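You operate a simulated robot arm through the tools that you are given. There is no shell and no other tool. Be economical: measure what you need, move in short steps, check, and stop when the job is done.

You run a simulated two-armed robot. Do the job below in one go: nothing can be reset, and whatever is moved stays where it is left.

Task
Close the right sliding door. Stack the 3.7 blue reel from the green table on top of the 2.2 blue reel. Fetch the brown paper roll labelled "LOT 62" from the top of the grey cabinet and set it on the lower shelf of the core rack. Put the copper scrap from the deck of the middle decoiler on the top of the green bench. Turn the upper paper brake knob to 0. Put the 0.25 mm brown roll from the clear middle of the grey bench on the top of the white cabinet and the 0.13 mm brown roll on the top of the grey table. Pick up the brush with one hand, pass it to the other hand and put it on the deck of the middle decoiler. Do these in any order. Set down upright: brown paper roll.

Only the result counts: the job must be done as asked and must still hold three seconds after the hand-in. Knocking over, shifting, dropping, spilling or breaking anything else fails it.

Robot
Two 7-joint arms with fingered hands on one trunk, on a base that drives. Base frame: it is fixed to the floor where the robot stands at the start and does not move with it; the origin is under the middle of the robot, x ahead of it, y to its left, z up. Units: m, degrees, N and s.
The left shoulder is at the start at [0.07, 0.149, 0.935], the right one opposite. With the tool pointing down near the work surface each hand reaches from about 0.1 to 0.7 m from the robot's upright axis, wherever it stands, measured 20 degrees to its own side. Places, roughly: blue reel [-5.75, 9.25, 0.75]; brown paper roll [-6, 7.5, 1]; brown roll [0.75, 2.25, 0.75]; brush (3x3x12 cm) [0.9, 3.2, 0.9]; copper scrap (5x4x3 cm) [-2.9, 4.4, 0.4]; deck of the middle decoiler [-2.9, 4.1, 0.4]; lower shelf of the core rack [-6, 8.4, 0.3]; right sliding door [0.7, 0.2, 0.7]; top of the green bench [0.7, 4.9, 0.8]; top of the grey table [0.8, -1.6, 0.9]; top of the white cabinet (24x29 cm) [-0.2, -2.06, 1.1]; upper paper brake knob [-2.8, 1.4, 0.6]. Payload 3.6 kg a hand.
The tool frame of a hand sits at the grasp point between the pads (the TCP): z along the fingers, y along the line on which they close. The tips reach 0.025 m beyond it. The gripper opens to 0.088 m. The gripper's body begins 0.029 m behind the TCP. The gripper is a hand of 4 fingers: y runs from the thumb to the fingers, the wrist lies at [-0.013, -0.097, -0.162] in the tool frame, and closing takes about 1.5 s.
Orientation is that of the tool frame in the base frame, as a unit quaternion [w, x, y, z]. With the fingers straight down and the wrist toward the robot, the tool's x, y and z point along [0, 1, 0], [1, 0, 0] and [0, 0, -1] of the base frame.

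Tools
- The arms move only by the tool apply_moves. It takes "left_increments", "right_increments" or both (then of equal length, played together; a hand with none holds still); each is a list of rows, each a list of 7 numbers: the shift along the base's x, y, z in m, then the turn, a rotation vector about the base's x, y, z in rad, then the closure, from 0 (fully open) to 1 (shut). In form: [[dx, dy, dz, ax, ay, az, hand], ...]. A call has 1 to 8 rows; each row is the pose to reach, as a shift and turn from the pose commanded when the call began. A row lasts 0.2 s, in which the tool goes at most 0.05 m and 8.6 degrees; a call with a longer step from one row to the next is refused whole, and so is a gripper value outside its range. Where a pose cannot be reached the arm comes as near as it can. A force on the tool above 40 N (or 10 N above the force at the start of the call, whichever is more), or a blocked arm, ends the call early, and 0.2 s more pass. The fingers move at their own pace (about 0.045 m/s each) and stop on an object; they squeeze with about 29 N. The grip force told is the motor's: it shows also when the fingers shut on nothing. Time passes only in rows, and 0.2 s behind the last, so rows that repeat a pose let the fingers close. It gives the time, the measured TCP pose, the force on the tool (base axes), the opening and the grip force at its end, in the units of the frame above (readings bear some noise), with the torque about the TCP (base axes, N m) and any sound that the robot's microphone picked up.
- Cameras (640 x 400 px; columns grow to the right, rows downward): "scene" is now at [0.1338, -0.0014, 1.1653]; the picture's right is [0.03, -1.00, 0.00], its down [-0.61, -0.02, -0.79] and it looks along [0.79, 0.03, -0.61] (base axes); focal length 271 px, centre (320, 200). "left" rides on the left gripper at [-0.064, -0.083, -0.098] in its tool frame; the picture's right is [-0.62, -0.37, 0.69], its down [0.71, -0.63, 0.30] and it looks along [0.32, 0.68, 0.65] (tool axes); focal length 265 px, centre (320, 200). "right" rides on the right gripper at [0.064, -0.083, -0.098] in its tool frame; the picture's right is [-0.62, 0.37, -0.69], its down [-0.71, -0.63, 0.30] and it looks along [-0.32, 0.68, 0.65] (tool axes); focal length 265 px, centre (320, 200). There is no depth. A picture from a camera that has moved, and an enlarged one, comes with that camera's place and axes in the base frame and with its lens. The place of the scene camera against the robot may be out by one fixed shift of up to 0.012 m in any direction.
- snapshot(camera): a new picture of that camera. No time passes.
- slide_trunk(by): slides the trunk up (or, below 0, down) by that many m; the arms and the scene camera ride with it, the base frame stays. It gives what a move gives, with no picture.
- roll_base(legs): drives the robot by 1 to 6 legs, each [ahead, left, turn to the left] in m, m and degrees, along the robot's own axes; the way and the turn of a leg run together, so that a leg with both is an arc; at most 1.5 m and 180 degrees a leg. The arms and the cameras ride along, it lands a little off, and it stops where it bumps. It gives what a move gives.
- set_grasp(shape, hand): the hand has 4 fingers and takes this shape, open, in about a second: jaw (thumb against the fingers, like two jaws); tri (thumb and two fingers); tip (a fingertip pinch); poke (one finger out to press); point (the index stretched); flat (the hand flat); cup (the hand cupped); fist (a fist). The gripper value then closes the fingers along that shape, each until it touches; the sizes above hold for jaw. It gives what a move gives, with no picture.
- aim_head(pan, tilt): turns the head with the scene camera to pan (to the left, within 86 degrees either way) and tilt (down, from -29 to 69), counted from straight ahead of the robot. It gives what a move gives.
- enlarge(camera, box): a new picture of the part [left, top, right, bottom] of that camera's present view, enlarged. No time passes.
- hand_in(): hands the job in; it is judged then, once.

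Work in short steps. Places have to be worked out from the pictures, the camera data and where the tool is seen: move nearer, look again, correct. Check each grasp and each placing, and mend what went wrong. You have 217 turns and 228 pictures in all, those below and enlarged ones among them. Open the grippers and draw the arms clear of the work before you hand the job in, unless the task says otherwise; then end with one line.

The tools are called after "Emit:" by a JSON object that holds its "api" and its "payload". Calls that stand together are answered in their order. apply_moves: Moves the arms, as the interface text tells. Its arguments: {"type":"object","properties":{"left_increments":{"type":"array","items":{"type":"array","items":{"type":"number"}}},"right_increments":{"type":"array","items":{"type":"array","items":{"type":"number"}}}},"required":[]} The other tools are called the same way: slide_trunk (by) slides the trunk up or down; set_grasp (shape, hand) gives the hand a shape; roll_base (legs) drives the base; aim_head (pan, tilt) turns the head that bears the scene camera; snapshot (camera) takes a picture; enlarge (camera, box) takes an enlarged picture of a part of a camera's view; hand_in () hands the job in.

At the start:

```text
time: 0.0
left_eef_pos: [0.5429, 0.1541, 0.9301]
left_ee_rot: [0.0, 0.707, 0.707, -0.001]
left_contact_force: [-0.4, 0.0, 0.1]
left_wrist_torque: [0.04, -0.01, -0.01]
left_finger_gap: 0.0875
left_finger_force: 0.1
left_shape: jaw
right_eef_pos: [0.4849, -0.2702, 0.8384]
right_ee_rot: [-0.001, 0.707, 0.708, 0.0]
right_contact_force: [0.6, -0.5, -0.4]
right_wrist_torque: [-0.01, 0.0, 0.0]
right_finger_gap: 0.0877
right_finger_force: 0.0
right_shape: jaw
trunk travel left (down, up): [-0.425, 0.515]
robot x, y, heading: [-0.0009, -0.0024, 0.1]
head pan, tilt: [1.8, 37.6]
```

scene: 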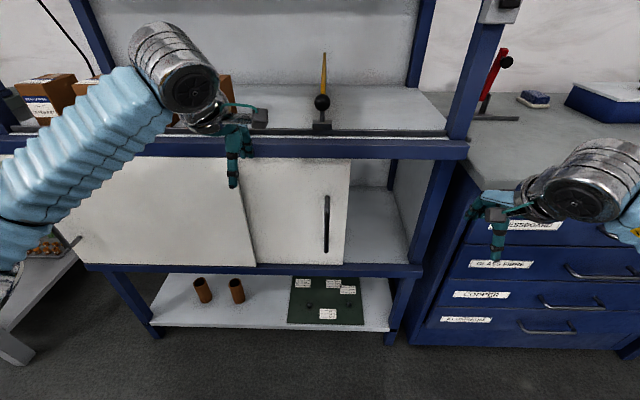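
right: 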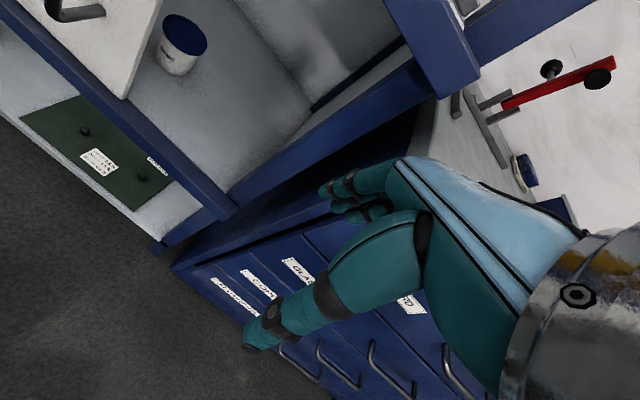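
left: 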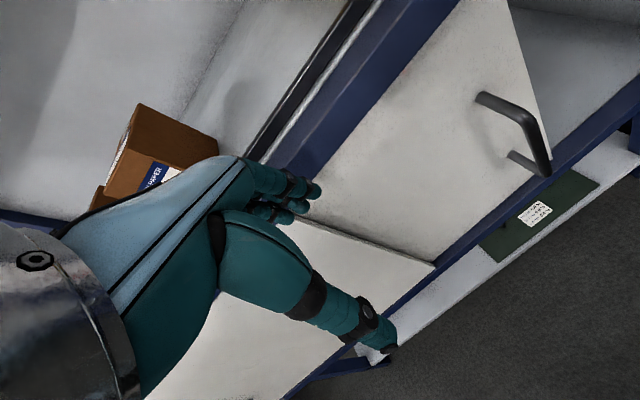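

The handle of the right door seems to be near [0.66, 0.0, 0.67], and the door must slide about 0.2 m toward -y. I pitch the left hand forward while backing off and lowering it.

Emit:
{"api": "apply_moves", "payload": {"left_increments": [[-0.02, 0, 0, 0, -0.14, 0, 0.6], [-0.04, 0, -0.02, 0, -0.28, 0, 0.6], [-0.06, 0, -0.05, 0, -0.42, 0, 0.6], [-0.07, 0, -0.09, 0, -0.56, 0, 0.6], [-0.07, -0.01, -0.13, 0, -0.7, 0, 0.6], [-0.07, -0.02, -0.17, 0, -0.84, 0, 0.6], [-0.07, -0.03, -0.21, 0, -0.98, 0, 0.6], [-0.07, -0.04, -0.23, 0, -1.12, 0, 0.6]]}}

Emit:
{"api": "snapshot", "payload": {"camera": "scene"}}

Emit:
{"api": "snapshot", "payload": {"camera": "left"}}

```text
time: 1.8
left_eef_pos: [0.4738, 0.1142, 0.7012]
left_ee_rot: [0.377, 0.599, 0.599, 0.374]
left_contact_force: [0.9, -0.2, -0.6]
left_wrist_torque: [-0.02, -0.05, 0.0]
left_finger_gap: 0.0355
left_finger_force: 0.0
left_shape: jaw
left hand out of reach, approached as far as the arm can: row 4
right_eef_pos: [0.4846, -0.2696, 0.8374]
right_ee_rot: [-0.001, 0.707, 0.707, 0.001]
right_contact_force: [-1.0, 1.3, 0.1]
right_wrist_torque: [0.0, 0.04, 0.01]
right_finger_gap: 0.0877
right_finger_force: 0.1
right_shape: jaw
trunk travel left (down, up): [-0.425, 0.515]
robot x, y, heading: [0.0025, 0.0006, 0.1]
head pan, tilt: [1.8, 37.6]
```

```text
224 pictures are left
camera scene: at [0.1337, -0.0014, 1.1654], right [0.03, -1.0, 0.0], down [-0.61, -0.02, -0.79], along [0.79, 0.03, -0.61], focal length 271 px, centre (320, 200)
```

scene: 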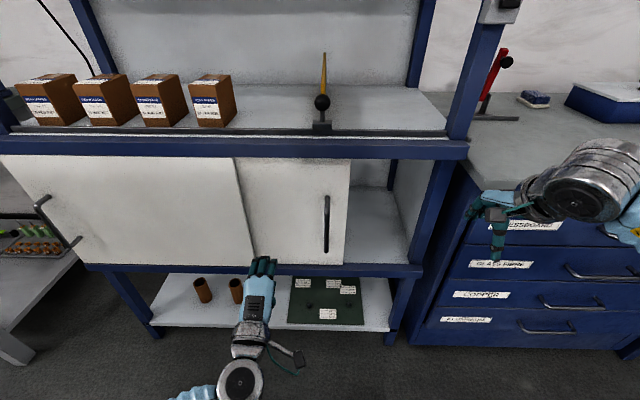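

```text
223 pictures are left
camera left: at [0.3471, 0.0494, 0.6697], right [0.46, -0.62, -0.63], down [0.0, 0.71, -0.7], along [0.89, 0.32, 0.33], focal length 265 px, centre (320, 200)
```

left: 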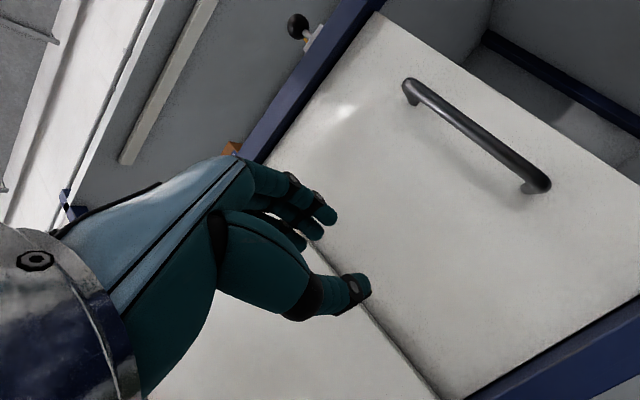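

Triangulated, the bar is near x 0.66, y -0.005, z 0.57–0.77. I advance the hand left of the bar.

Emit:
{"api": "apply_moves", "payload": {"left_increments": [[0.05, 0, 0, 0, 0, 0, 0.6], [0.1, 0, 0, 0, 0, 0, 0.6], [0.14, 0, 0, 0, 0, 0, 0.6], [0.175, -0.01, 0, 0, 0, 0, 0.6]]}}

Emit:
{"api": "snapshot", "payload": {"camera": "scene"}}

Emit:
{"api": "snapshot", "payload": {"camera": "left"}}

```text
time: 2.7
left_eef_pos: [0.6208, 0.1035, 0.7061]
left_ee_rot: [0.381, 0.601, 0.593, 0.377]
left_contact_force: [-41.2, -0.1, 7.2]
left_wrist_torque: [0.07, -0.61, 0.26]
left_finger_gap: 0.0325
left_finger_force: 0.1
left_shape: jaw
right_eef_pos: [0.4824, -0.2705, 0.8391]
right_ee_rot: [0.0, 0.707, 0.707, 0.002]
right_contact_force: [0.1, -0.1, 0.2]
right_wrist_torque: [-0.01, 0.0, -0.02]
right_finger_gap: 0.0876
right_finger_force: 0.1
right_shape: jaw
trunk travel left (down, up): [-0.425, 0.515]
robot x, y, heading: [0.0008, -0.003, -0.1]
head pan, tilt: [1.8, 37.6]
stopped in row 4 (left hand): the force on the tool passed its limit at 67 N (the readings are from after the stop); the commanded pose is now the measured one
```

```text
222 pictures are left
camera scene: at [0.1292, -0.0022, 1.166], right [0.03, -1.0, 0.0], down [-0.61, -0.02, -0.8], along [0.79, 0.03, -0.61], focal length 271 px, centre (320, 200)
```

scene: 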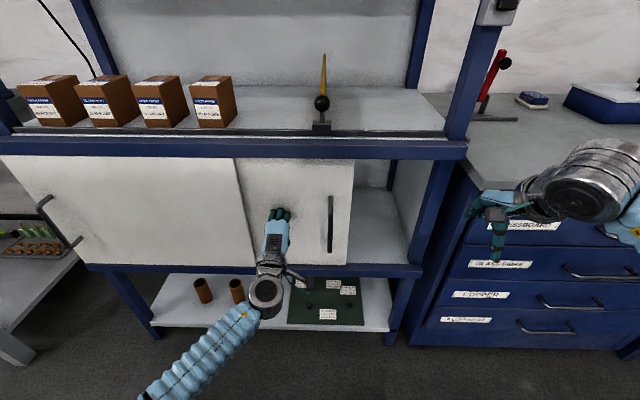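

```text
221 pictures are left
camera left: at [0.4955, 0.0399, 0.6731], right [0.47, -0.62, -0.63], down [0.02, 0.72, -0.7], along [0.89, 0.32, 0.34], focal length 265 px, centre (320, 200)
```

left: 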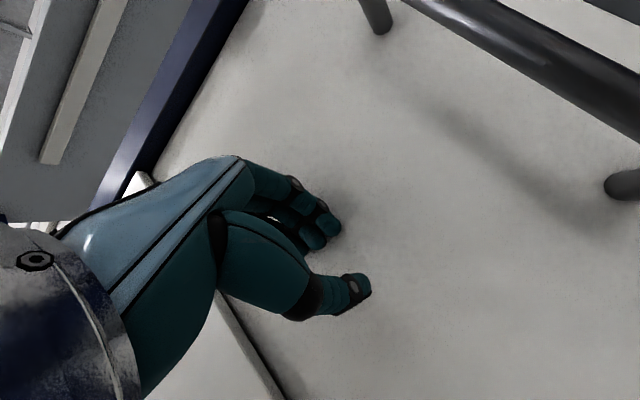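

The fingertips touched the door panel (x≈0.645). I back off 1.2 cm and sweep toward -y against the bar.

Emit:
{"api": "apply_moves", "payload": {"left_increments": [[-0.015, 0, 0, 0, 0, 0, 0.6], [-0.015, -0.045, 0, 0, 0, 0, 0.6], [-0.015, -0.08, 0, 0, 0, 0, 0.6], [-0.015, -0.11, 0, 0, 0, 0, 0.6], [-0.015, -0.14, 0, 0, 0, 0, 0.6], [-0.015, -0.17, 0, 0, 0, 0, 0.6], [-0.015, -0.2, 0, 0, 0, 0, 0.6]]}}

Emit:
{"api": "snapshot", "payload": {"camera": "scene"}}

```text
time: 4.5
left_eef_pos: [0.6112, -0.0769, 0.6821]
left_ee_rot: [0.358, 0.607, 0.593, 0.389]
left_contact_force: [0.9, -1.3, 0.2]
left_wrist_torque: [0.01, -0.01, -0.01]
left_finger_gap: 0.0354
left_finger_force: 0.0
left_shape: jaw
right_eef_pos: [0.4846, -0.2696, 0.8372]
right_ee_rot: [-0.001, 0.707, 0.707, -0.001]
right_contact_force: [-0.9, -0.1, 0.3]
right_wrist_torque: [0.0, -0.01, -0.01]
right_finger_gap: 0.0876
right_finger_force: 0.0
right_shape: jaw
trunk travel left (down, up): [-0.425, 0.515]
robot x, y, heading: [0.0, 0.0001, 0.1]
head pan, tilt: [1.8, 37.6]
stopped in row 7 (left hand): the arm was blocked; the commanded pose is now the measured one
```

```text
220 pictures are left
camera scene: at [0.1332, -0.0011, 1.1654], right [0.03, -1.0, 0.0], down [-0.61, -0.02, -0.79], along [0.79, 0.03, -0.61], focal length 271 px, centre (320, 200)
```

scene: 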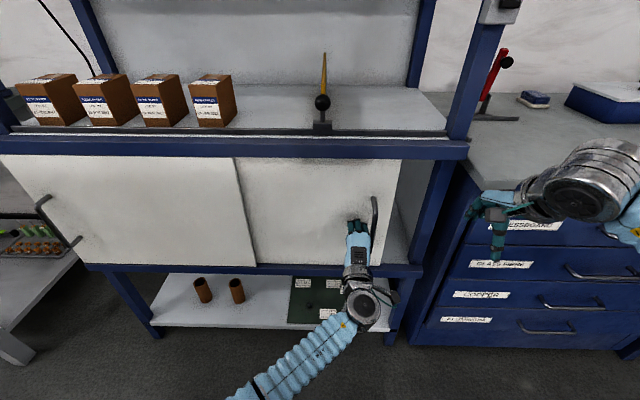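

The door moved halfway and the arm got blocked. I push the rest by driving the base to the right.

Emit:
{"api": "roll_base", "payload": {"legs": [[0, -0.1, 0]]}}

Emit:
{"api": "snapshot", "payload": {"camera": "scene"}}

```text
time: 6.5
left_eef_pos: [0.6099, -0.1794, 0.6843]
left_ee_rot: [0.36, 0.608, 0.593, 0.386]
left_contact_force: [0.1, -0.1, 0.3]
left_wrist_torque: [0.05, 0.01, 0.0]
left_finger_gap: 0.0353
left_finger_force: 0.1
left_shape: jaw
right_eef_pos: [0.4855, -0.3694, 0.8379]
right_ee_rot: [-0.001, 0.706, 0.708, 0.001]
right_contact_force: [-0.4, 0.2, -0.2]
right_wrist_torque: [0.0, 0.01, -0.02]
right_finger_gap: 0.0875
right_finger_force: 0.0
right_shape: jaw
trunk travel left (down, up): [-0.425, 0.515]
robot x, y, heading: [-0.0008, -0.0992, -0.1]
head pan, tilt: [1.8, 37.6]
```

```text
219 pictures are left
camera scene: at [0.1333, -0.1034, 1.1654], right [0.03, -1.0, 0.0], down [-0.61, -0.02, -0.79], along [0.79, 0.03, -0.61], focal length 271 px, centre (320, 200)
```

scene: 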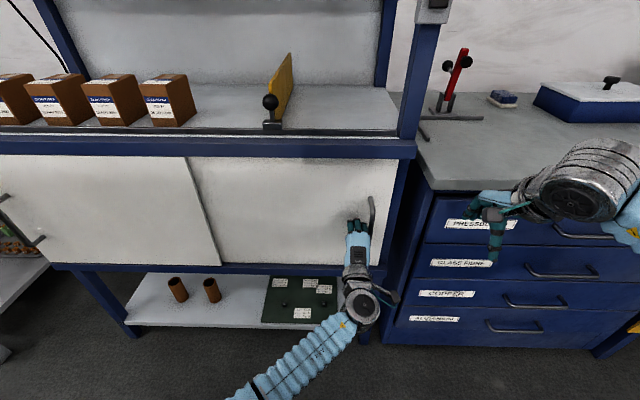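

The door looks nearly closed; I nudge a bit further and zoom in.

Emit:
{"api": "roll_base", "payload": {"legs": [[0, -0.03, 0]]}}

Emit:
{"api": "enlarge", "payload": {"camera": "scene", "box": [180, 130, 450, 300]}}

```text
time: 7.5
left_eef_pos: [0.6105, -0.2077, 0.683]
left_ee_rot: [0.36, 0.608, 0.595, 0.384]
left_contact_force: [1.3, 9.2, -5.6]
left_wrist_torque: [-0.28, -0.01, -0.14]
left_finger_gap: 0.0344
left_finger_force: 0.0
left_shape: jaw
right_eef_pos: [0.4846, -0.3969, 0.8365]
right_ee_rot: [0.0, 0.707, 0.707, 0.0]
right_contact_force: [0.2, 0.1, 0.0]
right_wrist_torque: [-0.02, -0.04, 0.01]
right_finger_gap: 0.0876
right_finger_force: 0.1
right_shape: jaw
trunk travel left (down, up): [-0.425, 0.515]
robot x, y, heading: [0.0001, -0.1358, -0.1]
head pan, tilt: [1.8, 37.6]
```

```text
2.35 times, centred on (315, 215) of scene
camera zoom: at [0.134, -0.1342, 1.1652], right [0.03, -1.0, 0.0], down [-0.61, -0.02, -0.79], along [0.79, 0.02, -0.61], focal length 637 px, centre (332, 165)
```

zoom: 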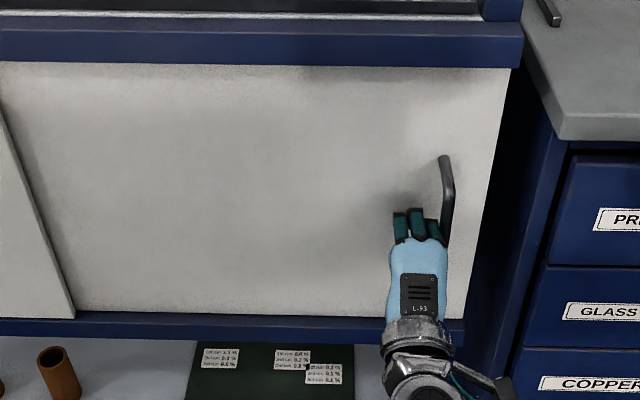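

The end stop is felt (9 N) and the door reaches the post. I draw the hand off, back up, and look left.

Emit:
{"api": "apply_moves", "payload": {"left_increments": [[0, 0.03, 0, 0, 0, 0, 0.3], [-0.04, 0.04, 0, 0, 0, 0, 0], [-0.08, 0.07, 0, 0, 0, 0, 0], [-0.12, 0.11, 0.02, 0, 0.14, 0, 0], [-0.14, 0.14, 0.04, 0, 0.28, 0, 0], [-0.16, 0.16, 0.06, 0, 0.42, 0, 0], [-0.18, 0.18, 0.08, 0, 0.56, 0, 0], [-0.2, 0.2, 0.1, 0, 0.7, 0, 0]]}}

Emit:
{"api": "roll_base", "payload": {"legs": [[-0.3, 0, 0]]}}

Emit:
{"api": "aim_head", "payload": {"pan": 60, "tilt": 25}}

Emit:
{"api": "snapshot", "payload": {"camera": "scene"}}

```text
refused: row 4 steps farther than a row can; nothing moved
```

```text
time: 11.9
left_eef_pos: [0.3123, -0.2078, 0.6832]
left_ee_rot: [0.361, 0.607, 0.594, 0.386]
left_contact_force: [0.2, 0.3, -0.2]
left_wrist_torque: [0.01, 0.01, 0.0]
left_finger_gap: 0.0355
left_finger_force: 0.1
left_shape: jaw
right_eef_pos: [0.1853, -0.398, 0.838]
right_ee_rot: [0.0, 0.706, 0.708, 0.001]
right_contact_force: [-0.6, -0.2, -0.5]
right_wrist_torque: [-0.02, 0.0, -0.01]
right_finger_gap: 0.0876
right_finger_force: 0.1
right_shape: jaw
trunk travel left (down, up): [-0.425, 0.515]
robot x, y, heading: [-0.3041, -0.1324, -0.1]
head pan, tilt: [1.8, 37.6]
```

```text
time: 13.2
left_eef_pos: [0.3115, -0.2081, 0.6831]
left_ee_rot: [0.36, 0.607, 0.594, 0.385]
left_contact_force: [0.0, -0.5, -0.2]
left_wrist_torque: [0.03, 0.02, 0.04]
left_finger_gap: 0.0357
left_finger_force: 0.1
left_shape: jaw
right_eef_pos: [0.1855, -0.3975, 0.8374]
right_ee_rot: [-0.001, 0.706, 0.708, 0.001]
right_contact_force: [0.6, 0.2, -0.1]
right_wrist_torque: [-0.02, -0.01, -0.02]
right_finger_gap: 0.0875
right_finger_force: 0.0
right_shape: jaw
trunk travel left (down, up): [-0.425, 0.515]
robot x, y, heading: [-0.2978, -0.1311, -0.1]
head pan, tilt: [60.0, 25.0]
```

```text
217 pictures are left
camera scene: at [-0.2077, -0.0584, 1.185], right [0.87, -0.5, 0.0], down [-0.21, -0.37, -0.91], along [0.45, 0.78, -0.42], focal length 271 px, centre (320, 200)
```

scene: 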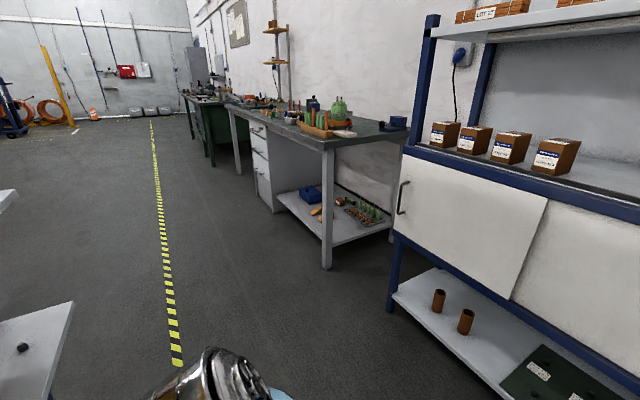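

The drive already pulled the hand clear. I return the left arm to the pointing-down pose with smaller steps before travelling to the grey bench.

Emit:
{"api": "apply_moves", "payload": {"left_increments": [[-0.02, 0.03, 0.02, 0, 0.14, 0, 0], [-0.04, 0.06, 0.04, 0, 0.28, 0, 0], [-0.06, 0.09, 0.06, 0, 0.42, 0, 0], [-0.08, 0.12, 0.08, 0, 0.56, 0, 0], [-0.1, 0.15, 0.1, 0, 0.7, 0, 0], [-0.12, 0.18, 0.12, 0, 0.84, 0, 0], [-0.15, 0.21, 0.14, 0, 0.98, 0, 0], [-0.18, 0.24, 0.16, 0, 1.12, 0, 0]]}}

Emit:
{"api": "roll_base", "payload": {"legs": [[0.1, 1.1, 0], [0.1, 1.0, 0]]}}

Emit:
{"api": "aim_head", "payload": {"pan": 15, "tilt": 30}}

Emit:
{"api": "snapshot", "payload": {"camera": "scene"}}

```text
time: 15.0
left_eef_pos: [0.1467, 0.0938, 0.8061]
left_ee_rot: [-0.105, 0.679, 0.719, 0.108]
left_contact_force: [-0.3, 0.0, -0.6]
left_wrist_torque: [-0.05, -0.01, 0.01]
left_finger_gap: 0.0877
left_finger_force: 0.0
left_shape: jaw
left hand out of reach, approached as far as the arm can: row 8
right_eef_pos: [0.1862, -0.3971, 0.8367]
right_ee_rot: [0.0, 0.706, 0.708, 0.0]
right_contact_force: [-0.1, -0.3, 1.3]
right_wrist_torque: [0.02, 0.03, 0.01]
right_finger_gap: 0.0877
right_finger_force: 0.0
right_shape: jaw
trunk travel left (down, up): [-0.425, 0.515]
robot x, y, heading: [-0.3016, -0.1358, 0.2]
head pan, tilt: [60.0, 25.0]
stopped in row 8 (left hand): the arm was blocked; the commanded pose is now the measured one
```

```text
time: 19.8
left_eef_pos: [-0.0031, 0.4169, 0.824]
left_ee_rot: [-0.332, 0.557, 0.735, 0.2]
left_contact_force: [-10.3, 4.9, 2.1]
left_wrist_torque: [-0.33, -0.62, -0.51]
left_finger_gap: 0.0877
left_finger_force: 0.1
left_shape: jaw
right_eef_pos: [0.1209, -0.0867, 0.9541]
right_ee_rot: [0.027, 0.647, 0.751, 0.129]
right_contact_force: [-11.7, -0.5, 8.8]
right_wrist_torque: [-0.2, -0.43, -0.24]
right_finger_gap: 0.0878
right_finger_force: 0.0
right_shape: jaw
trunk travel left (down, up): [-0.425, 0.515]
robot x, y, heading: [-0.2629, 0.0243, 13.2]
head pan, tilt: [60.0, 25.0]
stopped in leg 1: the robot was blocked; the commanded pose is now the measured one
```

```text
time: 20.9
left_eef_pos: [0.1515, 0.3223, 0.8336]
left_ee_rot: [-0.383, 0.564, 0.706, 0.192]
left_contact_force: [-0.8, -1.0, 1.6]
left_wrist_torque: [-0.02, -0.05, -0.07]
left_finger_gap: 0.0881
left_finger_force: 0.0
left_shape: jaw
right_eef_pos: [0.263, -0.2092, 0.8675]
right_ee_rot: [-0.062, 0.681, 0.726, 0.079]
right_contact_force: [-4.8, 1.6, -1.9]
right_wrist_torque: [-0.09, -0.36, -0.17]
right_finger_gap: 0.0879
right_finger_force: 0.1
right_shape: jaw
trunk travel left (down, up): [-0.425, 0.515]
robot x, y, heading: [-0.2326, 0.0286, 10.7]
head pan, tilt: [15.0, 30.0]
```

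```text
216 pictures are left
camera scene: at [0.0011, -0.0023, 1.1691], right [0.43, -0.9, -0.1], down [-0.53, -0.16, -0.84], along [0.73, 0.41, -0.54], focal length 271 px, centre (320, 200)
```

scene: 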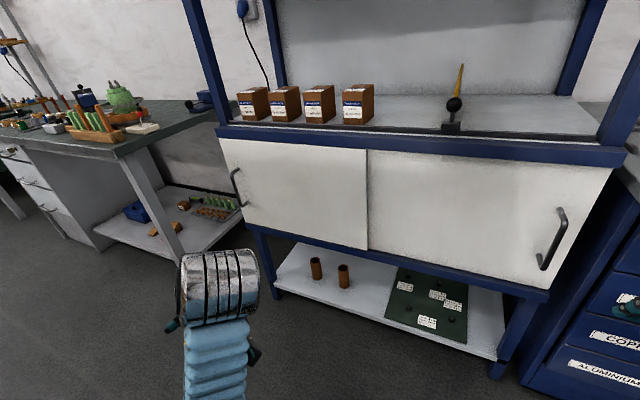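

The drive bumped into something on the left. I look left before moving again.

Emit:
{"api": "aim_head", "payload": {"pan": 86, "tilt": 45}}

Emit:
{"api": "snapshot", "payload": {"camera": "scene"}}

```text
time: 22.4
left_eef_pos: [0.0472, 0.4603, 0.8377]
left_ee_rot: [-0.279, 0.555, 0.761, 0.187]
left_contact_force: [1.1, 1.1, 3.9]
left_wrist_torque: [-0.19, 0.09, 0.11]
left_finger_gap: 0.0876
left_finger_force: 0.0
left_shape: jaw
right_eef_pos: [0.146, -0.063, 0.946]
right_ee_rot: [0.042, 0.667, 0.74, 0.081]
right_contact_force: [5.1, 2.9, 2.2]
right_wrist_torque: [-0.19, 0.33, 0.06]
right_finger_gap: 0.0881
right_finger_force: 0.0
right_shape: jaw
trunk travel left (down, up): [-0.425, 0.515]
robot x, y, heading: [-0.2477, 0.0592, 8.6]
head pan, tilt: [85.9, 45.0]
```

```text
215 pictures are left
camera scene: at [-0.28, 0.2542, 1.1505], right [0.99, 0.09, 0.06], down [0.1, -0.77, -0.63], along [-0.01, 0.63, -0.78], focal length 271 px, centre (320, 200)
```

scene: 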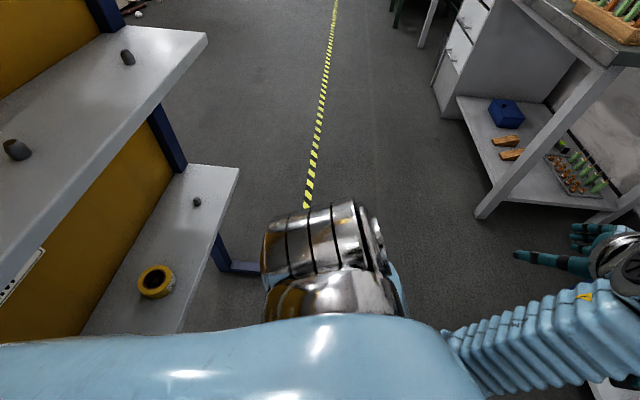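

The robot rocks, and the blue-footed rack on the left stands at about x -0.62. I drive forward away from it and square up.

Emit:
{"api": "roll_base", "payload": {"legs": [[0.25, -0.08, -9]]}}

Emit:
{"api": "snapshot", "payload": {"camera": "scene"}}

```text
time: 23.1
left_eef_pos: [0.0238, 0.2916, 0.8736]
left_ee_rot: [-0.379, 0.513, 0.709, 0.3]
left_contact_force: [1.1, -3.4, 0.8]
left_wrist_torque: [0.13, -0.01, 0.05]
left_finger_gap: 0.0878
left_finger_force: 0.1
left_shape: jaw
right_eef_pos: [0.1473, -0.2901, 0.8905]
right_ee_rot: [0.032, 0.697, 0.699, 0.157]
right_contact_force: [0.2, -1.5, 0.5]
right_wrist_torque: [0.12, -0.06, 0.13]
right_finger_gap: 0.0876
right_finger_force: 0.0
right_shape: jaw
trunk travel left (down, up): [-0.425, 0.515]
robot x, y, heading: [-0.2699, 0.022, 9.7]
head pan, tilt: [85.9, 45.0]
stopped in leg 1: the robot was blocked; the commanded pose is now the measured one
```

```text
214 pictures are left
camera scene: at [-0.2661, -0.0613, 1.1602], right [0.99, 0.1, 0.04], down [0.09, -0.58, -0.81], along [-0.05, 0.81, -0.59], focal length 271 px, centre (320, 200)
```

scene: 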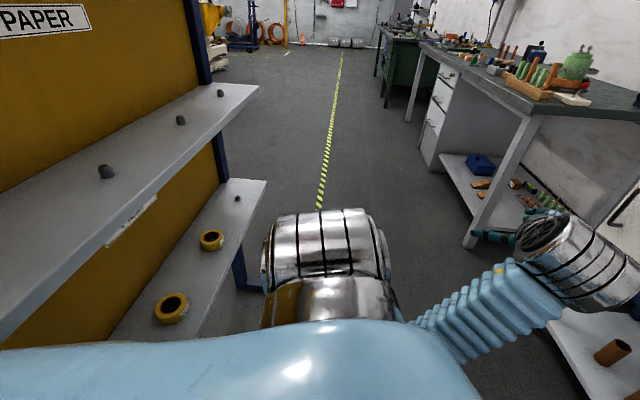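

The bump must be behind me, so turning right pressed into it. I wait for the rocking to settle, then drive straight forward without turning.

Emit:
{"api": "apply_moves", "payload": {"left_increments": [[0, 0, 0, 0, 0, 0, 0], [0, 0, 0, 0, 0, 0, 0], [0, 0, 0, 0, 0, 0, 0], [0, 0, 0, 0, 0, 0, 0], [0, 0, 0, 0, 0, 0, 0], [0, 0, 0, 0, 0, 0, 0]]}}

Emit:
{"api": "roll_base", "payload": {"legs": [[0.15, -0.03, 0]]}}

Emit:
{"api": "snapshot", "payload": {"camera": "scene"}}

Emit:
{"api": "snapshot", "payload": {"camera": "left"}}

```text
time: 23.4
left_eef_pos: [0.1118, 0.492, 0.7548]
left_ee_rot: [-0.327, 0.596, 0.707, 0.196]
left_contact_force: [-5.0, -2.2, -3.5]
left_wrist_torque: [0.27, -0.27, -0.16]
left_finger_gap: 0.0878
left_finger_force: 0.2
left_shape: jaw
right_eef_pos: [0.2077, -0.0663, 0.9035]
right_ee_rot: [0.087, 0.695, 0.714, 0.014]
right_contact_force: [2.3, 8.5, -5.8]
right_wrist_torque: [-0.57, 0.02, -0.23]
right_finger_gap: 0.0881
right_finger_force: 0.0
right_shape: jaw
trunk travel left (down, up): [-0.425, 0.515]
robot x, y, heading: [-0.284, 0.0296, 7.9]
head pan, tilt: [85.9, 45.0]
stopped in row 1 (left hand): the arm was blocked; the commanded pose is now the measured one
```

```text
time: 24.2
left_eef_pos: [0.0673, 0.3249, 0.8432]
left_ee_rot: [-0.375, 0.527, 0.717, 0.261]
left_contact_force: [-1.8, -2.5, 0.1]
left_wrist_torque: [0.14, -0.08, -0.05]
left_finger_gap: 0.0879
left_finger_force: 0.0
left_shape: jaw
right_eef_pos: [0.1879, -0.2482, 0.8754]
right_ee_rot: [0.001, 0.719, 0.688, 0.099]
right_contact_force: [-1.7, -2.1, -1.6]
right_wrist_torque: [0.15, -0.12, 0.06]
right_finger_gap: 0.0878
right_finger_force: 0.2
right_shape: jaw
trunk travel left (down, up): [-0.425, 0.515]
robot x, y, heading: [-0.2788, 0.0194, 6.1]
head pan, tilt: [85.9, 45.0]
stopped in leg 1: the robot was blocked; the commanded pose is now the measured one
```

```text
213 pictures are left
camera scene: at [-0.2478, 0.0047, 1.1602], right [1.0, 0.03, 0.02], down [0.03, -0.64, -0.77], along [-0.02, 0.77, -0.64], focal length 271 px, centre (320, 200)
```

scene: 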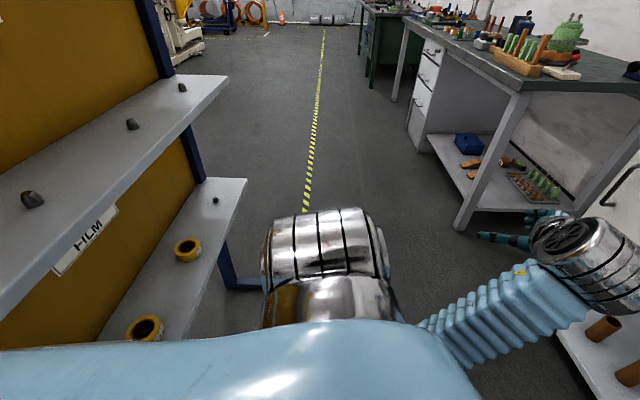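

```text
212 pictures are left
camera left: at [0.023, 0.1876, 0.8495], right [-0.43, 0.07, -0.9], down [-0.8, 0.44, 0.42], along [0.43, 0.9, -0.13], focal length 265 px, centre (320, 200)
```

left: 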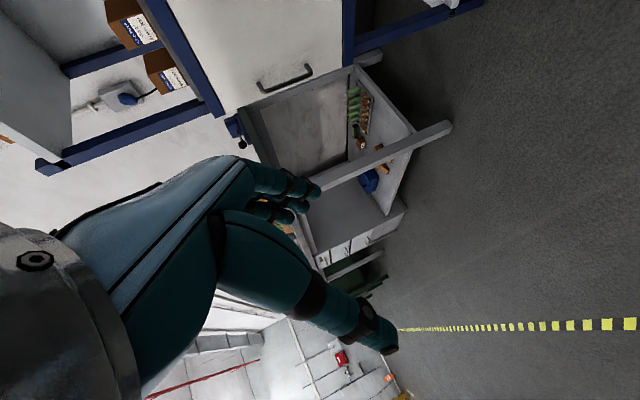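

The rocking continues, so the left arm may be jammed against the body. I move the left hand forward and outward to free it.

Emit:
{"api": "apply_moves", "payload": {"left_increments": [[0.04, 0.0, 0, 0, 0, 0, 0], [0.08, 0.0, 0, 0, 0, 0, 0], [0.12, 0.0, 0.0, 0, 0, 0, 0], [0.16, 0.0, 0, 0, 0, 0, 0], [0.16, 0.0, 0, 0, 0, 0, 0], [0.16, 0.0, 0, 0, 0, 0, 0]]}}

Emit:
{"api": "aim_head", "payload": {"pan": 40, "tilt": 69}}

Emit:
{"api": "snapshot", "payload": {"camera": "scene"}}

Emit:
{"api": "snapshot", "payload": {"camera": "right"}}

```text
time: 24.6
left_eef_pos: [0.0726, 0.4893, 0.7753]
left_ee_rot: [-0.375, 0.525, 0.751, 0.141]
left_contact_force: [0.0, -7.2, 6.1]
left_wrist_torque: [0.13, -0.07, -0.03]
left_finger_gap: 0.0881
left_finger_force: 0.0
left_shape: jaw
right_eef_pos: [0.2329, 0.0025, 0.8999]
right_ee_rot: [0.009, 0.627, 0.779, 0.02]
right_contact_force: [-3.4, 3.4, 2.3]
right_wrist_torque: [-0.19, -0.16, 0.0]
right_finger_gap: 0.0878
right_finger_force: 0.1
right_shape: jaw
trunk travel left (down, up): [-0.425, 0.515]
robot x, y, heading: [-0.2487, 0.0292, 12.8]
head pan, tilt: [85.9, 45.0]
stopped in row 1 (left hand): the arm was blocked; the commanded pose is now the measured one
```

```text
time: 25.7
left_eef_pos: [0.0882, 0.472, 0.7319]
left_ee_rot: [-0.419, 0.568, 0.701, 0.102]
left_contact_force: [0.4, -3.0, -0.7]
left_wrist_torque: [0.15, -0.01, -0.01]
left_finger_gap: 0.0882
left_finger_force: 0.1
left_shape: jaw
right_eef_pos: [0.2223, -0.0526, 0.9028]
right_ee_rot: [0.029, 0.681, 0.731, 0.025]
right_contact_force: [2.4, 0.5, -0.6]
right_wrist_torque: [0.0, 0.25, 0.07]
right_finger_gap: 0.0881
right_finger_force: 0.1
right_shape: jaw
trunk travel left (down, up): [-0.425, 0.515]
robot x, y, heading: [-0.284, 0.0187, 7.2]
head pan, tilt: [40.0, 68.8]
```

```text
211 pictures are left
camera scene: at [-0.0892, 0.1705, 1.1172], right [0.73, -0.68, 0.0], down [-0.66, -0.71, -0.23], along [0.15, 0.17, -0.97], focal length 271 px, centre (320, 200)
```

scene: 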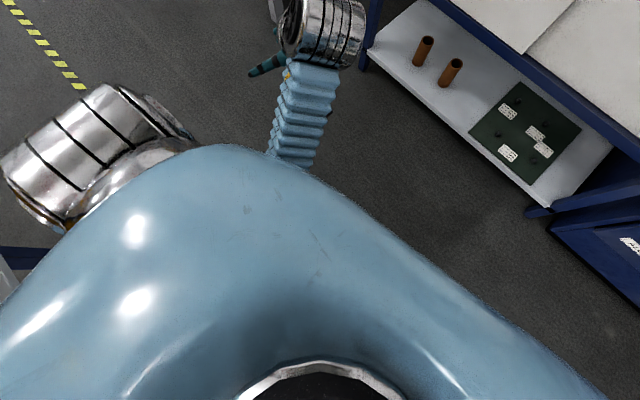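

```text
210 pictures are left
camera right: at [0.1269, 0.0051, 0.9941], right [0.36, -0.59, 0.72], down [-0.55, -0.76, -0.34], along [0.75, -0.28, -0.6], focal length 265 px, centre (320, 200)
```

right: 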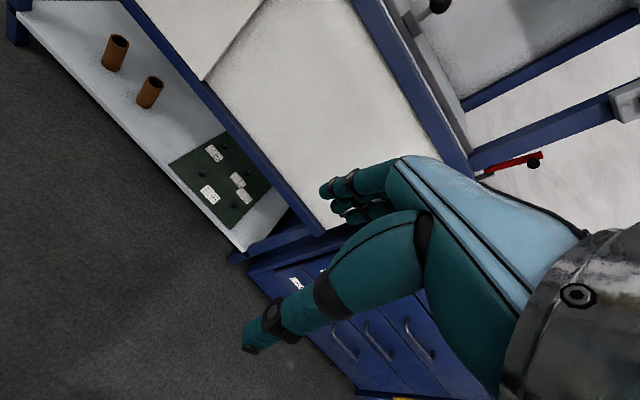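

The left elbow seems tucked under the torso. I push the left hand outward to the left and check whether it settles.

Emit:
{"api": "apply_moves", "payload": {"left_increments": [[0.03, 0.04, 0, 0, 0, 0, 0], [0.06, 0.08, 0, 0, 0, 0, 0], [0.1, 0.1, 0.0, 0, 0, 0, 0], [0.14, 0.12, 0, 0, 0, 0, 0], [0.14, 0.12, 0, 0, 0, 0, 0]]}}

Emit:
{"api": "slide_trunk", "payload": {"by": 0.1}}

Emit:
{"api": "snapshot", "payload": {"camera": "scene"}}

```text
time: 26.0
left_eef_pos: [0.0007, 0.3416, 0.8263]
left_ee_rot: [-0.402, 0.508, 0.731, 0.215]
left_contact_force: [-2.1, 4.1, 2.5]
left_wrist_torque: [-0.43, -0.18, -0.21]
left_finger_gap: 0.0879
left_finger_force: 0.1
left_shape: jaw
right_eef_pos: [0.1169, -0.1514, 0.9045]
right_ee_rot: [0.0, 0.624, 0.769, 0.136]
right_contact_force: [2.4, 3.5, 3.2]
right_wrist_torque: [-0.27, 0.16, -0.06]
right_finger_gap: 0.088
right_finger_force: 0.0
right_shape: jaw
trunk travel left (down, up): [-0.425, 0.515]
robot x, y, heading: [-0.2854, 0.0192, 7.6]
head pan, tilt: [40.0, 68.8]
stopped in row 1 (right hand): the arm was blocked; the commanded pose is now the measured one
```

```text
time: 26.5
left_eef_pos: [0.0096, 0.459, 0.7909]
left_ee_rot: [-0.376, 0.525, 0.745, 0.166]
left_contact_force: [-2.4, 0.4, -2.6]
left_wrist_torque: [0.15, -0.07, -0.06]
left_finger_gap: 0.0879
left_finger_force: 0.0
left_shape: jaw
right_eef_pos: [0.1413, -0.0667, 0.9428]
right_ee_rot: [0.064, 0.646, 0.752, 0.111]
right_contact_force: [-1.2, -2.0, -2.9]
right_wrist_torque: [0.13, -0.18, 0.01]
right_finger_gap: 0.0879
right_finger_force: 0.1
right_shape: jaw
trunk travel left (down, up): [-0.436, 0.504]
robot x, y, heading: [-0.2799, 0.0174, 8.8]
head pan, tilt: [40.0, 68.8]
stopped: the arm was blocked; the commanded pose is now the measured one
```

```text
209 pictures are left
camera scene: at [-0.2076, 0.0813, 1.1259], right [0.75, -0.66, 0.02], down [-0.61, -0.7, -0.36], along [0.25, 0.26, -0.93], focal length 271 px, centre (320, 200)
```

scene: 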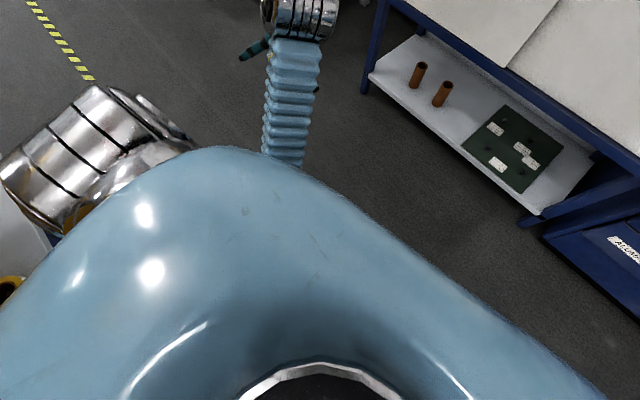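

Backing out the way it came: drive right, pure.

Emit:
{"api": "roll_base", "payload": {"legs": [[0.0, -0.12, 0]]}}

Emit:
{"api": "roll_base", "payload": {"legs": [[0.1, 0, 0]]}}

Emit:
{"api": "roll_base", "payload": {"legs": [[0.1, 0, 0]]}}

```text
time: 27.4
left_eef_pos: [0.045, 0.492, 0.7716]
left_ee_rot: [-0.372, 0.54, 0.742, 0.138]
left_contact_force: [-1.3, 1.7, 0.4]
left_wrist_torque: [-0.06, -0.09, -0.03]
left_finger_gap: 0.0878
left_finger_force: 0.0
left_shape: jaw
right_eef_pos: [0.1732, -0.0139, 0.9739]
right_ee_rot: [0.078, 0.643, 0.754, 0.108]
right_contact_force: [0.3, 5.4, -0.4]
right_wrist_torque: [-0.27, 0.09, -0.11]
right_finger_gap: 0.0877
right_finger_force: 0.1
right_shape: jaw
trunk travel left (down, up): [-0.436, 0.504]
robot x, y, heading: [-0.2673, 0.0206, 8.5]
head pan, tilt: [40.0, 68.8]
stopped in leg 1: the robot was blocked; the commanded pose is now the measured one
```

```text
time: 28.2
left_eef_pos: [0.124, 0.4834, 0.7325]
left_ee_rot: [-0.427, 0.537, 0.72, 0.107]
left_contact_force: [-0.6, -2.4, 1.5]
left_wrist_torque: [0.15, -0.02, -0.01]
left_finger_gap: 0.0877
left_finger_force: 0.0
left_shape: jaw
right_eef_pos: [0.2274, -0.0285, 0.9552]
right_ee_rot: [0.056, 0.676, 0.73, 0.084]
right_contact_force: [-1.7, 2.4, 0.3]
right_wrist_torque: [-0.12, -0.03, -0.01]
right_finger_gap: 0.0878
right_finger_force: 0.0
right_shape: jaw
trunk travel left (down, up): [-0.436, 0.504]
robot x, y, heading: [-0.2463, 0.0146, 1.5]
head pan, tilt: [40.0, 68.8]
stopped in leg 1: the robot was blocked; the commanded pose is now the measured one
```

```text
time: 29.0
left_eef_pos: [0.0942, 0.2769, 0.823]
left_ee_rot: [-0.5, 0.472, 0.711, 0.148]
left_contact_force: [1.0, 3.0, 0.1]
left_wrist_torque: [-0.1, 0.03, 0.14]
left_finger_gap: 0.0882
left_finger_force: 0.1
left_shape: jaw
right_eef_pos: [0.1698, -0.211, 0.9237]
right_ee_rot: [-0.039, 0.61, 0.773, 0.167]
right_contact_force: [-1.6, -1.3, 0.0]
right_wrist_torque: [0.08, -0.11, -0.07]
right_finger_gap: 0.0879
right_finger_force: 0.0
right_shape: jaw
trunk travel left (down, up): [-0.436, 0.504]
robot x, y, heading: [-0.2661, 0.011, -3.6]
head pan, tilt: [40.0, 68.8]
stopped in leg 1: the robot was blocked; the commanded pose is now the measured one
```

I let time pass with head moves only, to see whether the rocking dies out.

Emit:
{"api": "aim_head", "payload": {"pan": -60, "tilt": 45}}

Emit:
{"api": "aim_head", "payload": {"pan": 60, "tilt": 60}}

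Emit:
{"api": "set_grasp", "payload": {"shape": "fist", "hand": "left"}}

Emit:
{"api": "set_grasp", "payload": {"shape": "jaw", "hand": "left"}}

Emit:
{"api": "snapshot", "payload": {"camera": "scene"}}

```text
time: 30.8
left_eef_pos: [0.0166, 0.2749, 0.837]
left_ee_rot: [-0.471, 0.453, 0.738, 0.17]
left_contact_force: [2.6, -0.6, 0.5]
left_wrist_torque: [-0.01, 0.13, 0.09]
left_finger_gap: 0.0881
left_finger_force: 0.1
left_shape: jaw
right_eef_pos: [0.1084, -0.2105, 0.9315]
right_ee_rot: [-0.028, 0.595, 0.784, 0.175]
right_contact_force: [0.9, -3.5, 0.0]
right_wrist_torque: [0.22, -0.02, 0.09]
right_finger_gap: 0.0881
right_finger_force: 0.1
right_shape: jaw
trunk travel left (down, up): [-0.436, 0.504]
robot x, y, heading: [-0.2688, 0.0045, 0.6]
head pan, tilt: [-60.0, 45.0]
```

```text
time: 32.8
left_eef_pos: [0.0742, 0.3188, 0.7966]
left_ee_rot: [-0.451, 0.488, 0.733, 0.145]
left_contact_force: [-1.9, 0.1, 3.2]
left_wrist_torque: [-0.19, -0.18, -0.09]
left_finger_gap: 0.0877
left_finger_force: 0.0
left_shape: jaw
right_eef_pos: [0.1363, -0.185, 0.9429]
right_ee_rot: [0.03, 0.645, 0.749, 0.148]
right_contact_force: [-2.8, -1.7, 4.2]
right_wrist_torque: [0.04, 0.01, 0.0]
right_finger_gap: 0.088
right_finger_force: 0.0
right_shape: jaw
trunk travel left (down, up): [-0.436, 0.504]
robot x, y, heading: [-0.2633, -0.0067, -5.6]
head pan, tilt: [60.0, 60.0]
```

```text
time: 33.6
left_eef_pos: [0.117, 0.2715, 0.8158]
left_ee_rot: [-0.487, 0.472, 0.719, 0.153]
left_contact_force: [-5.1, 1.7, 4.9]
left_wrist_torque: [-0.38, -0.32, -0.27]
left_finger_gap: 0.0
left_finger_force: 0.1
left_shape: fist
right_eef_pos: [0.1864, -0.2176, 0.9094]
right_ee_rot: [-0.042, 0.622, 0.767, 0.153]
right_contact_force: [-1.3, -0.5, 0.8]
right_wrist_torque: [-0.06, -0.03, -0.1]
right_finger_gap: 0.0881
right_finger_force: 0.0
right_shape: jaw
trunk travel left (down, up): [-0.436, 0.504]
robot x, y, heading: [-0.2619, -0.003, -5.7]
head pan, tilt: [60.0, 60.0]
```

```text
time: 34.5
left_eef_pos: [0.0981, 0.3319, 0.7795]
left_ee_rot: [-0.504, 0.428, 0.724, 0.195]
left_contact_force: [2.5, 0.6, -1.5]
left_wrist_torque: [0.01, 0.13, 0.09]
left_finger_gap: 0.0879
left_finger_force: 0.1
left_shape: jaw
right_eef_pos: [0.1262, -0.1609, 0.9058]
right_ee_rot: [-0.012, 0.601, 0.78, 0.173]
right_contact_force: [0.9, -4.6, -0.8]
right_wrist_torque: [0.28, 0.07, 0.17]
right_finger_gap: 0.0876
right_finger_force: 0.1
right_shape: jaw
trunk travel left (down, up): [-0.436, 0.504]
robot x, y, heading: [-0.3255, 0.108, -27.6]
head pan, tilt: [60.0, 60.0]
```

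```text
208 pictures are left
camera scene: at [-0.1663, 0.1525, 1.1196], right [0.54, -0.84, 0.0], down [-0.76, -0.48, -0.44], along [0.37, 0.24, -0.9], focal length 271 px, centre (320, 200)
```

scene: 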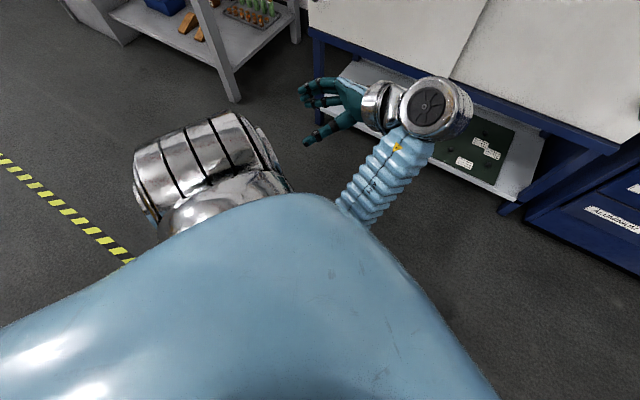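

The arm still jams against the body. I try several short moves extending the left hand away from the shoulder.

Emit:
{"api": "apply_moves", "payload": {"left_increments": [[0.045, 0.0, -0.02, 0, 0, 0, 0], [0.09, 0, -0.04, 0, 0, 0, 0]]}}

Emit:
{"api": "apply_moves", "payload": {"left_increments": [[0.045, 0.0, -0.02, 0, 0, 0, 0], [0.09, 0, -0.04, 0, 0, 0, 0]]}}

Emit:
{"api": "apply_moves", "payload": {"left_increments": [[0.045, 0.0, -0.02, 0, 0, 0, 0], [0.09, 0, -0.04, 0, 0, 0, 0]]}}

Emit:
{"api": "snapshot", "payload": {"camera": "scene"}}

```text
time: 34.9
left_eef_pos: [0.0597, 0.3147, 0.8588]
left_ee_rot: [-0.524, 0.32, 0.763, 0.202]
left_contact_force: [-1.1, 5.2, -1.0]
left_wrist_torque: [-0.13, 0.01, 0.04]
left_finger_gap: 0.088
left_finger_force: 0.1
left_shape: jaw
right_eef_pos: [0.1717, -0.175, 0.9384]
right_ee_rot: [-0.023, 0.525, 0.833, 0.174]
right_contact_force: [-1.8, 1.7, 0.5]
right_wrist_torque: [-0.11, -0.07, -0.17]
right_finger_gap: 0.0878
right_finger_force: 0.0
right_shape: jaw
trunk travel left (down, up): [-0.436, 0.504]
robot x, y, heading: [-0.3076, 0.0813, -19.1]
head pan, tilt: [60.0, 60.0]
stopped in row 1 (left hand): the arm was blocked; the commanded pose is now the measured one
```

```text
time: 35.2
left_eef_pos: [0.0819, 0.4671, 0.8057]
left_ee_rot: [-0.475, 0.405, 0.758, 0.19]
left_contact_force: [-0.3, 0.4, 0.2]
left_wrist_torque: [-0.02, -0.05, 0.05]
left_finger_gap: 0.0878
left_finger_force: 0.0
left_shape: jaw
right_eef_pos: [0.0953, -0.0119, 0.9828]
right_ee_rot: [0.068, 0.563, 0.817, 0.099]
right_contact_force: [2.5, 4.2, 0.3]
right_wrist_torque: [-0.19, 0.12, -0.04]
right_finger_gap: 0.0881
right_finger_force: 0.0
right_shape: jaw
trunk travel left (down, up): [-0.436, 0.504]
robot x, y, heading: [-0.299, 0.1087, -24.1]
head pan, tilt: [60.0, 60.0]
stopped in row 1 (left hand): the arm was blocked; the commanded pose is now the measured one
```

```text
time: 35.6
left_eef_pos: [0.1103, 0.329, 0.8673]
left_ee_rot: [-0.501, 0.342, 0.726, 0.324]
left_contact_force: [0.6, -1.5, 0.8]
left_wrist_torque: [0.01, 0.04, 0.03]
left_finger_gap: 0.0881
left_finger_force: 0.0
left_shape: jaw
right_eef_pos: [0.0874, -0.1953, 0.9443]
right_ee_rot: [0.017, 0.586, 0.792, 0.169]
right_contact_force: [0.4, -1.4, 0.0]
right_wrist_torque: [0.1, -0.06, 0.0]
right_finger_gap: 0.0879
right_finger_force: 0.0
right_shape: jaw
trunk travel left (down, up): [-0.436, 0.504]
robot x, y, heading: [-0.3026, 0.1012, -24.1]
head pan, tilt: [60.0, 60.0]
stopped in row 2 (left hand): the arm was blocked; the commanded pose is now the measured one
```

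```text
207 pictures are left
camera scene: at [-0.1903, 0.0564, 1.1423], right [0.58, -0.81, -0.05], down [-0.71, -0.48, -0.52], along [0.4, 0.34, -0.85], focal length 271 px, centre (320, 200)
```

scene: 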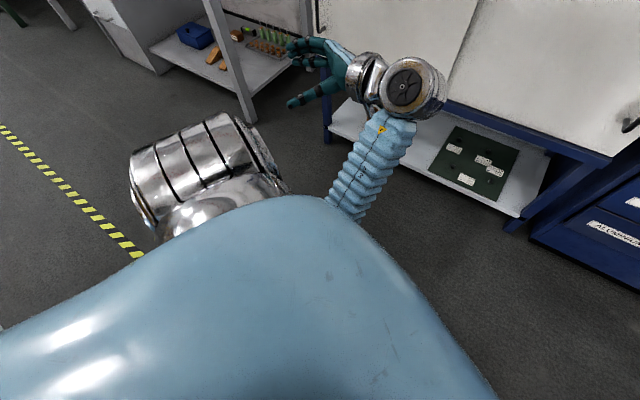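

I look to the right side to find what else might be in contact.

Emit:
{"api": "aim_head", "payload": {"pan": -86, "tilt": 50}}

Emit:
{"api": "snapshot", "payload": {"camera": "scene"}}

Emit:
{"api": "aim_head", "payload": {"pan": 86, "tilt": 50}}

Emit:
{"api": "snapshot", "payload": {"camera": "scene"}}

```text
time: 37.9
left_eef_pos: [0.113, 0.3808, 0.8482]
left_ee_rot: [-0.49, 0.355, 0.74, 0.294]
left_contact_force: [-0.9, 0.4, 0.0]
left_wrist_torque: [-0.01, 0.01, -0.03]
left_finger_gap: 0.0881
left_finger_force: 0.0
left_shape: jaw
right_eef_pos: [0.0917, -0.1359, 0.9576]
right_ee_rot: [0.036, 0.58, 0.8, 0.146]
right_contact_force: [-0.5, -0.4, 0.5]
right_wrist_torque: [0.0, 0.04, 0.01]
right_finger_gap: 0.0879
right_finger_force: 0.1
right_shape: jaw
trunk travel left (down, up): [-0.436, 0.504]
robot x, y, heading: [-0.3026, 0.1065, -23.9]
head pan, tilt: [-85.9, 50.0]
```

```text
206 pictures are left
camera scene: at [-0.2689, 0.0154, 1.1586], right [-0.94, 0.34, 0.01], down [0.25, 0.72, -0.65], along [-0.23, -0.61, -0.76], focal length 271 px, centre (320, 200)
```

scene: 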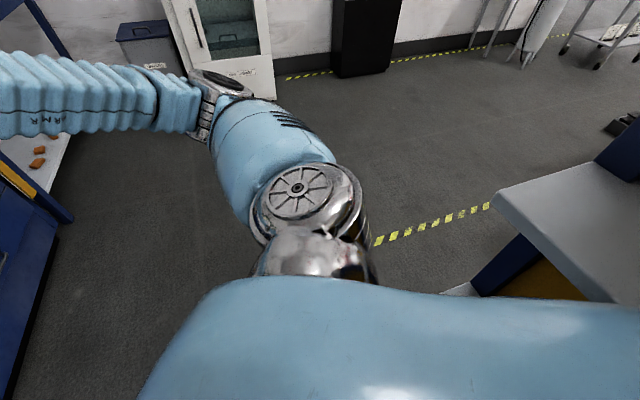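

```text
time: 40.5
left_eef_pos: [0.1138, 0.3796, 0.8489]
left_ee_rot: [-0.491, 0.354, 0.74, 0.294]
left_contact_force: [-0.5, 0.8, -0.3]
left_wrist_torque: [-0.01, 0.0, -0.04]
left_finger_gap: 0.0878
left_finger_force: 0.1
left_shape: jaw
right_eef_pos: [0.0924, -0.1373, 0.957]
right_ee_rot: [0.036, 0.581, 0.8, 0.147]
right_contact_force: [0.3, -0.6, -0.7]
right_wrist_torque: [0.03, -0.02, -0.01]
right_finger_gap: 0.0879
right_finger_force: 0.0
right_shape: jaw
trunk travel left (down, up): [-0.436, 0.504]
robot x, y, heading: [-0.3047, 0.1094, -23.8]
head pan, tilt: [85.9, 50.0]
```

```text
205 pictures are left
camera scene: at [-0.2067, 0.1542, 1.1564], right [0.88, -0.47, -0.01], down [-0.37, -0.68, -0.63], along [0.29, 0.56, -0.77], focal length 271 px, centre (320, 200)
```

scene: 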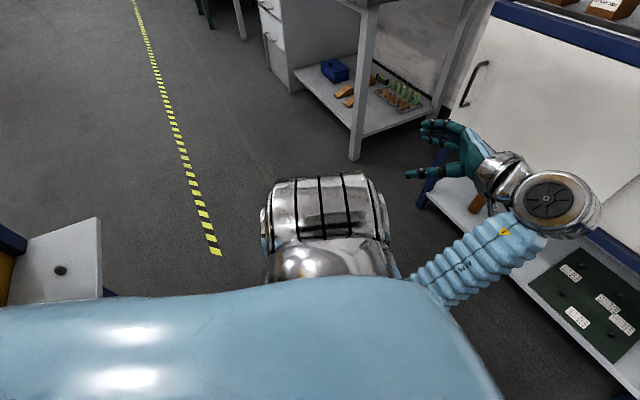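

It has settled now. The rear of the body is close to the rack shelves at x≈-0.68, so I drive forward gently.

Emit:
{"api": "roll_base", "payload": {"legs": [[0.12, 0.05, 0]]}}

```text
time: 41.2
left_eef_pos: [0.113, 0.3802, 0.8493]
left_ee_rot: [-0.49, 0.354, 0.74, 0.296]
left_contact_force: [-0.7, 0.0, 0.5]
left_wrist_torque: [0.02, 0.01, 0.01]
left_finger_gap: 0.088
left_finger_force: 0.0
left_shape: jaw
right_eef_pos: [0.0916, -0.1372, 0.9579]
right_ee_rot: [0.035, 0.579, 0.801, 0.147]
right_contact_force: [1.0, 0.0, -0.1]
right_wrist_torque: [-0.01, 0.0, 0.0]
right_finger_gap: 0.0881
right_finger_force: 0.1
right_shape: jaw
trunk travel left (down, up): [-0.436, 0.504]
robot x, y, heading: [-0.3026, 0.1048, -23.9]
head pan, tilt: [85.9, 50.0]
stopped in leg 1: the robot was blocked; the commanded pose is now the measured one
```

The base won't move, so I first unfold the left arm, extending along the robot's forward direction.

Emit:
{"api": "apply_moves", "payload": {"left_increments": [[0.03, -0.01, 0, 0, 0, 0, 0], [0.06, -0.02, 0, 0, 0, 0, 0], [0.09, -0.035, 0, 0, 0, 0, 0], [0.12, -0.05, 0, 0, 0, 0, 0]]}}

Emit:
{"api": "snapshot", "payload": {"camera": "scene"}}

```text
time: 42.2
left_eef_pos: [0.2333, 0.3413, 0.8554]
left_ee_rot: [-0.498, 0.329, 0.738, 0.315]
left_contact_force: [-1.0, -0.6, 0.8]
left_wrist_torque: [0.03, 0.01, -0.01]
left_finger_gap: 0.0882
left_finger_force: 0.1
left_shape: jaw
right_eef_pos: [0.0919, -0.1384, 0.9578]
right_ee_rot: [0.035, 0.581, 0.8, 0.147]
right_contact_force: [0.4, 0.0, -0.1]
right_wrist_torque: [0.0, 0.02, -0.02]
right_finger_gap: 0.0882
right_finger_force: 0.1
right_shape: jaw
trunk travel left (down, up): [-0.436, 0.504]
robot x, y, heading: [-0.3055, 0.1036, -23.8]
head pan, tilt: [85.9, 50.0]
```

```text
204 pictures are left
camera scene: at [-0.207, 0.1533, 1.1564], right [0.88, -0.47, -0.01], down [-0.37, -0.68, -0.63], along [0.29, 0.56, -0.77], focal length 271 px, centre (320, 200)
```

scene: 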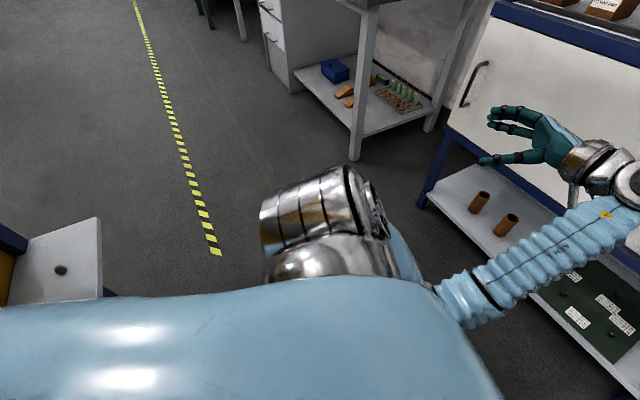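

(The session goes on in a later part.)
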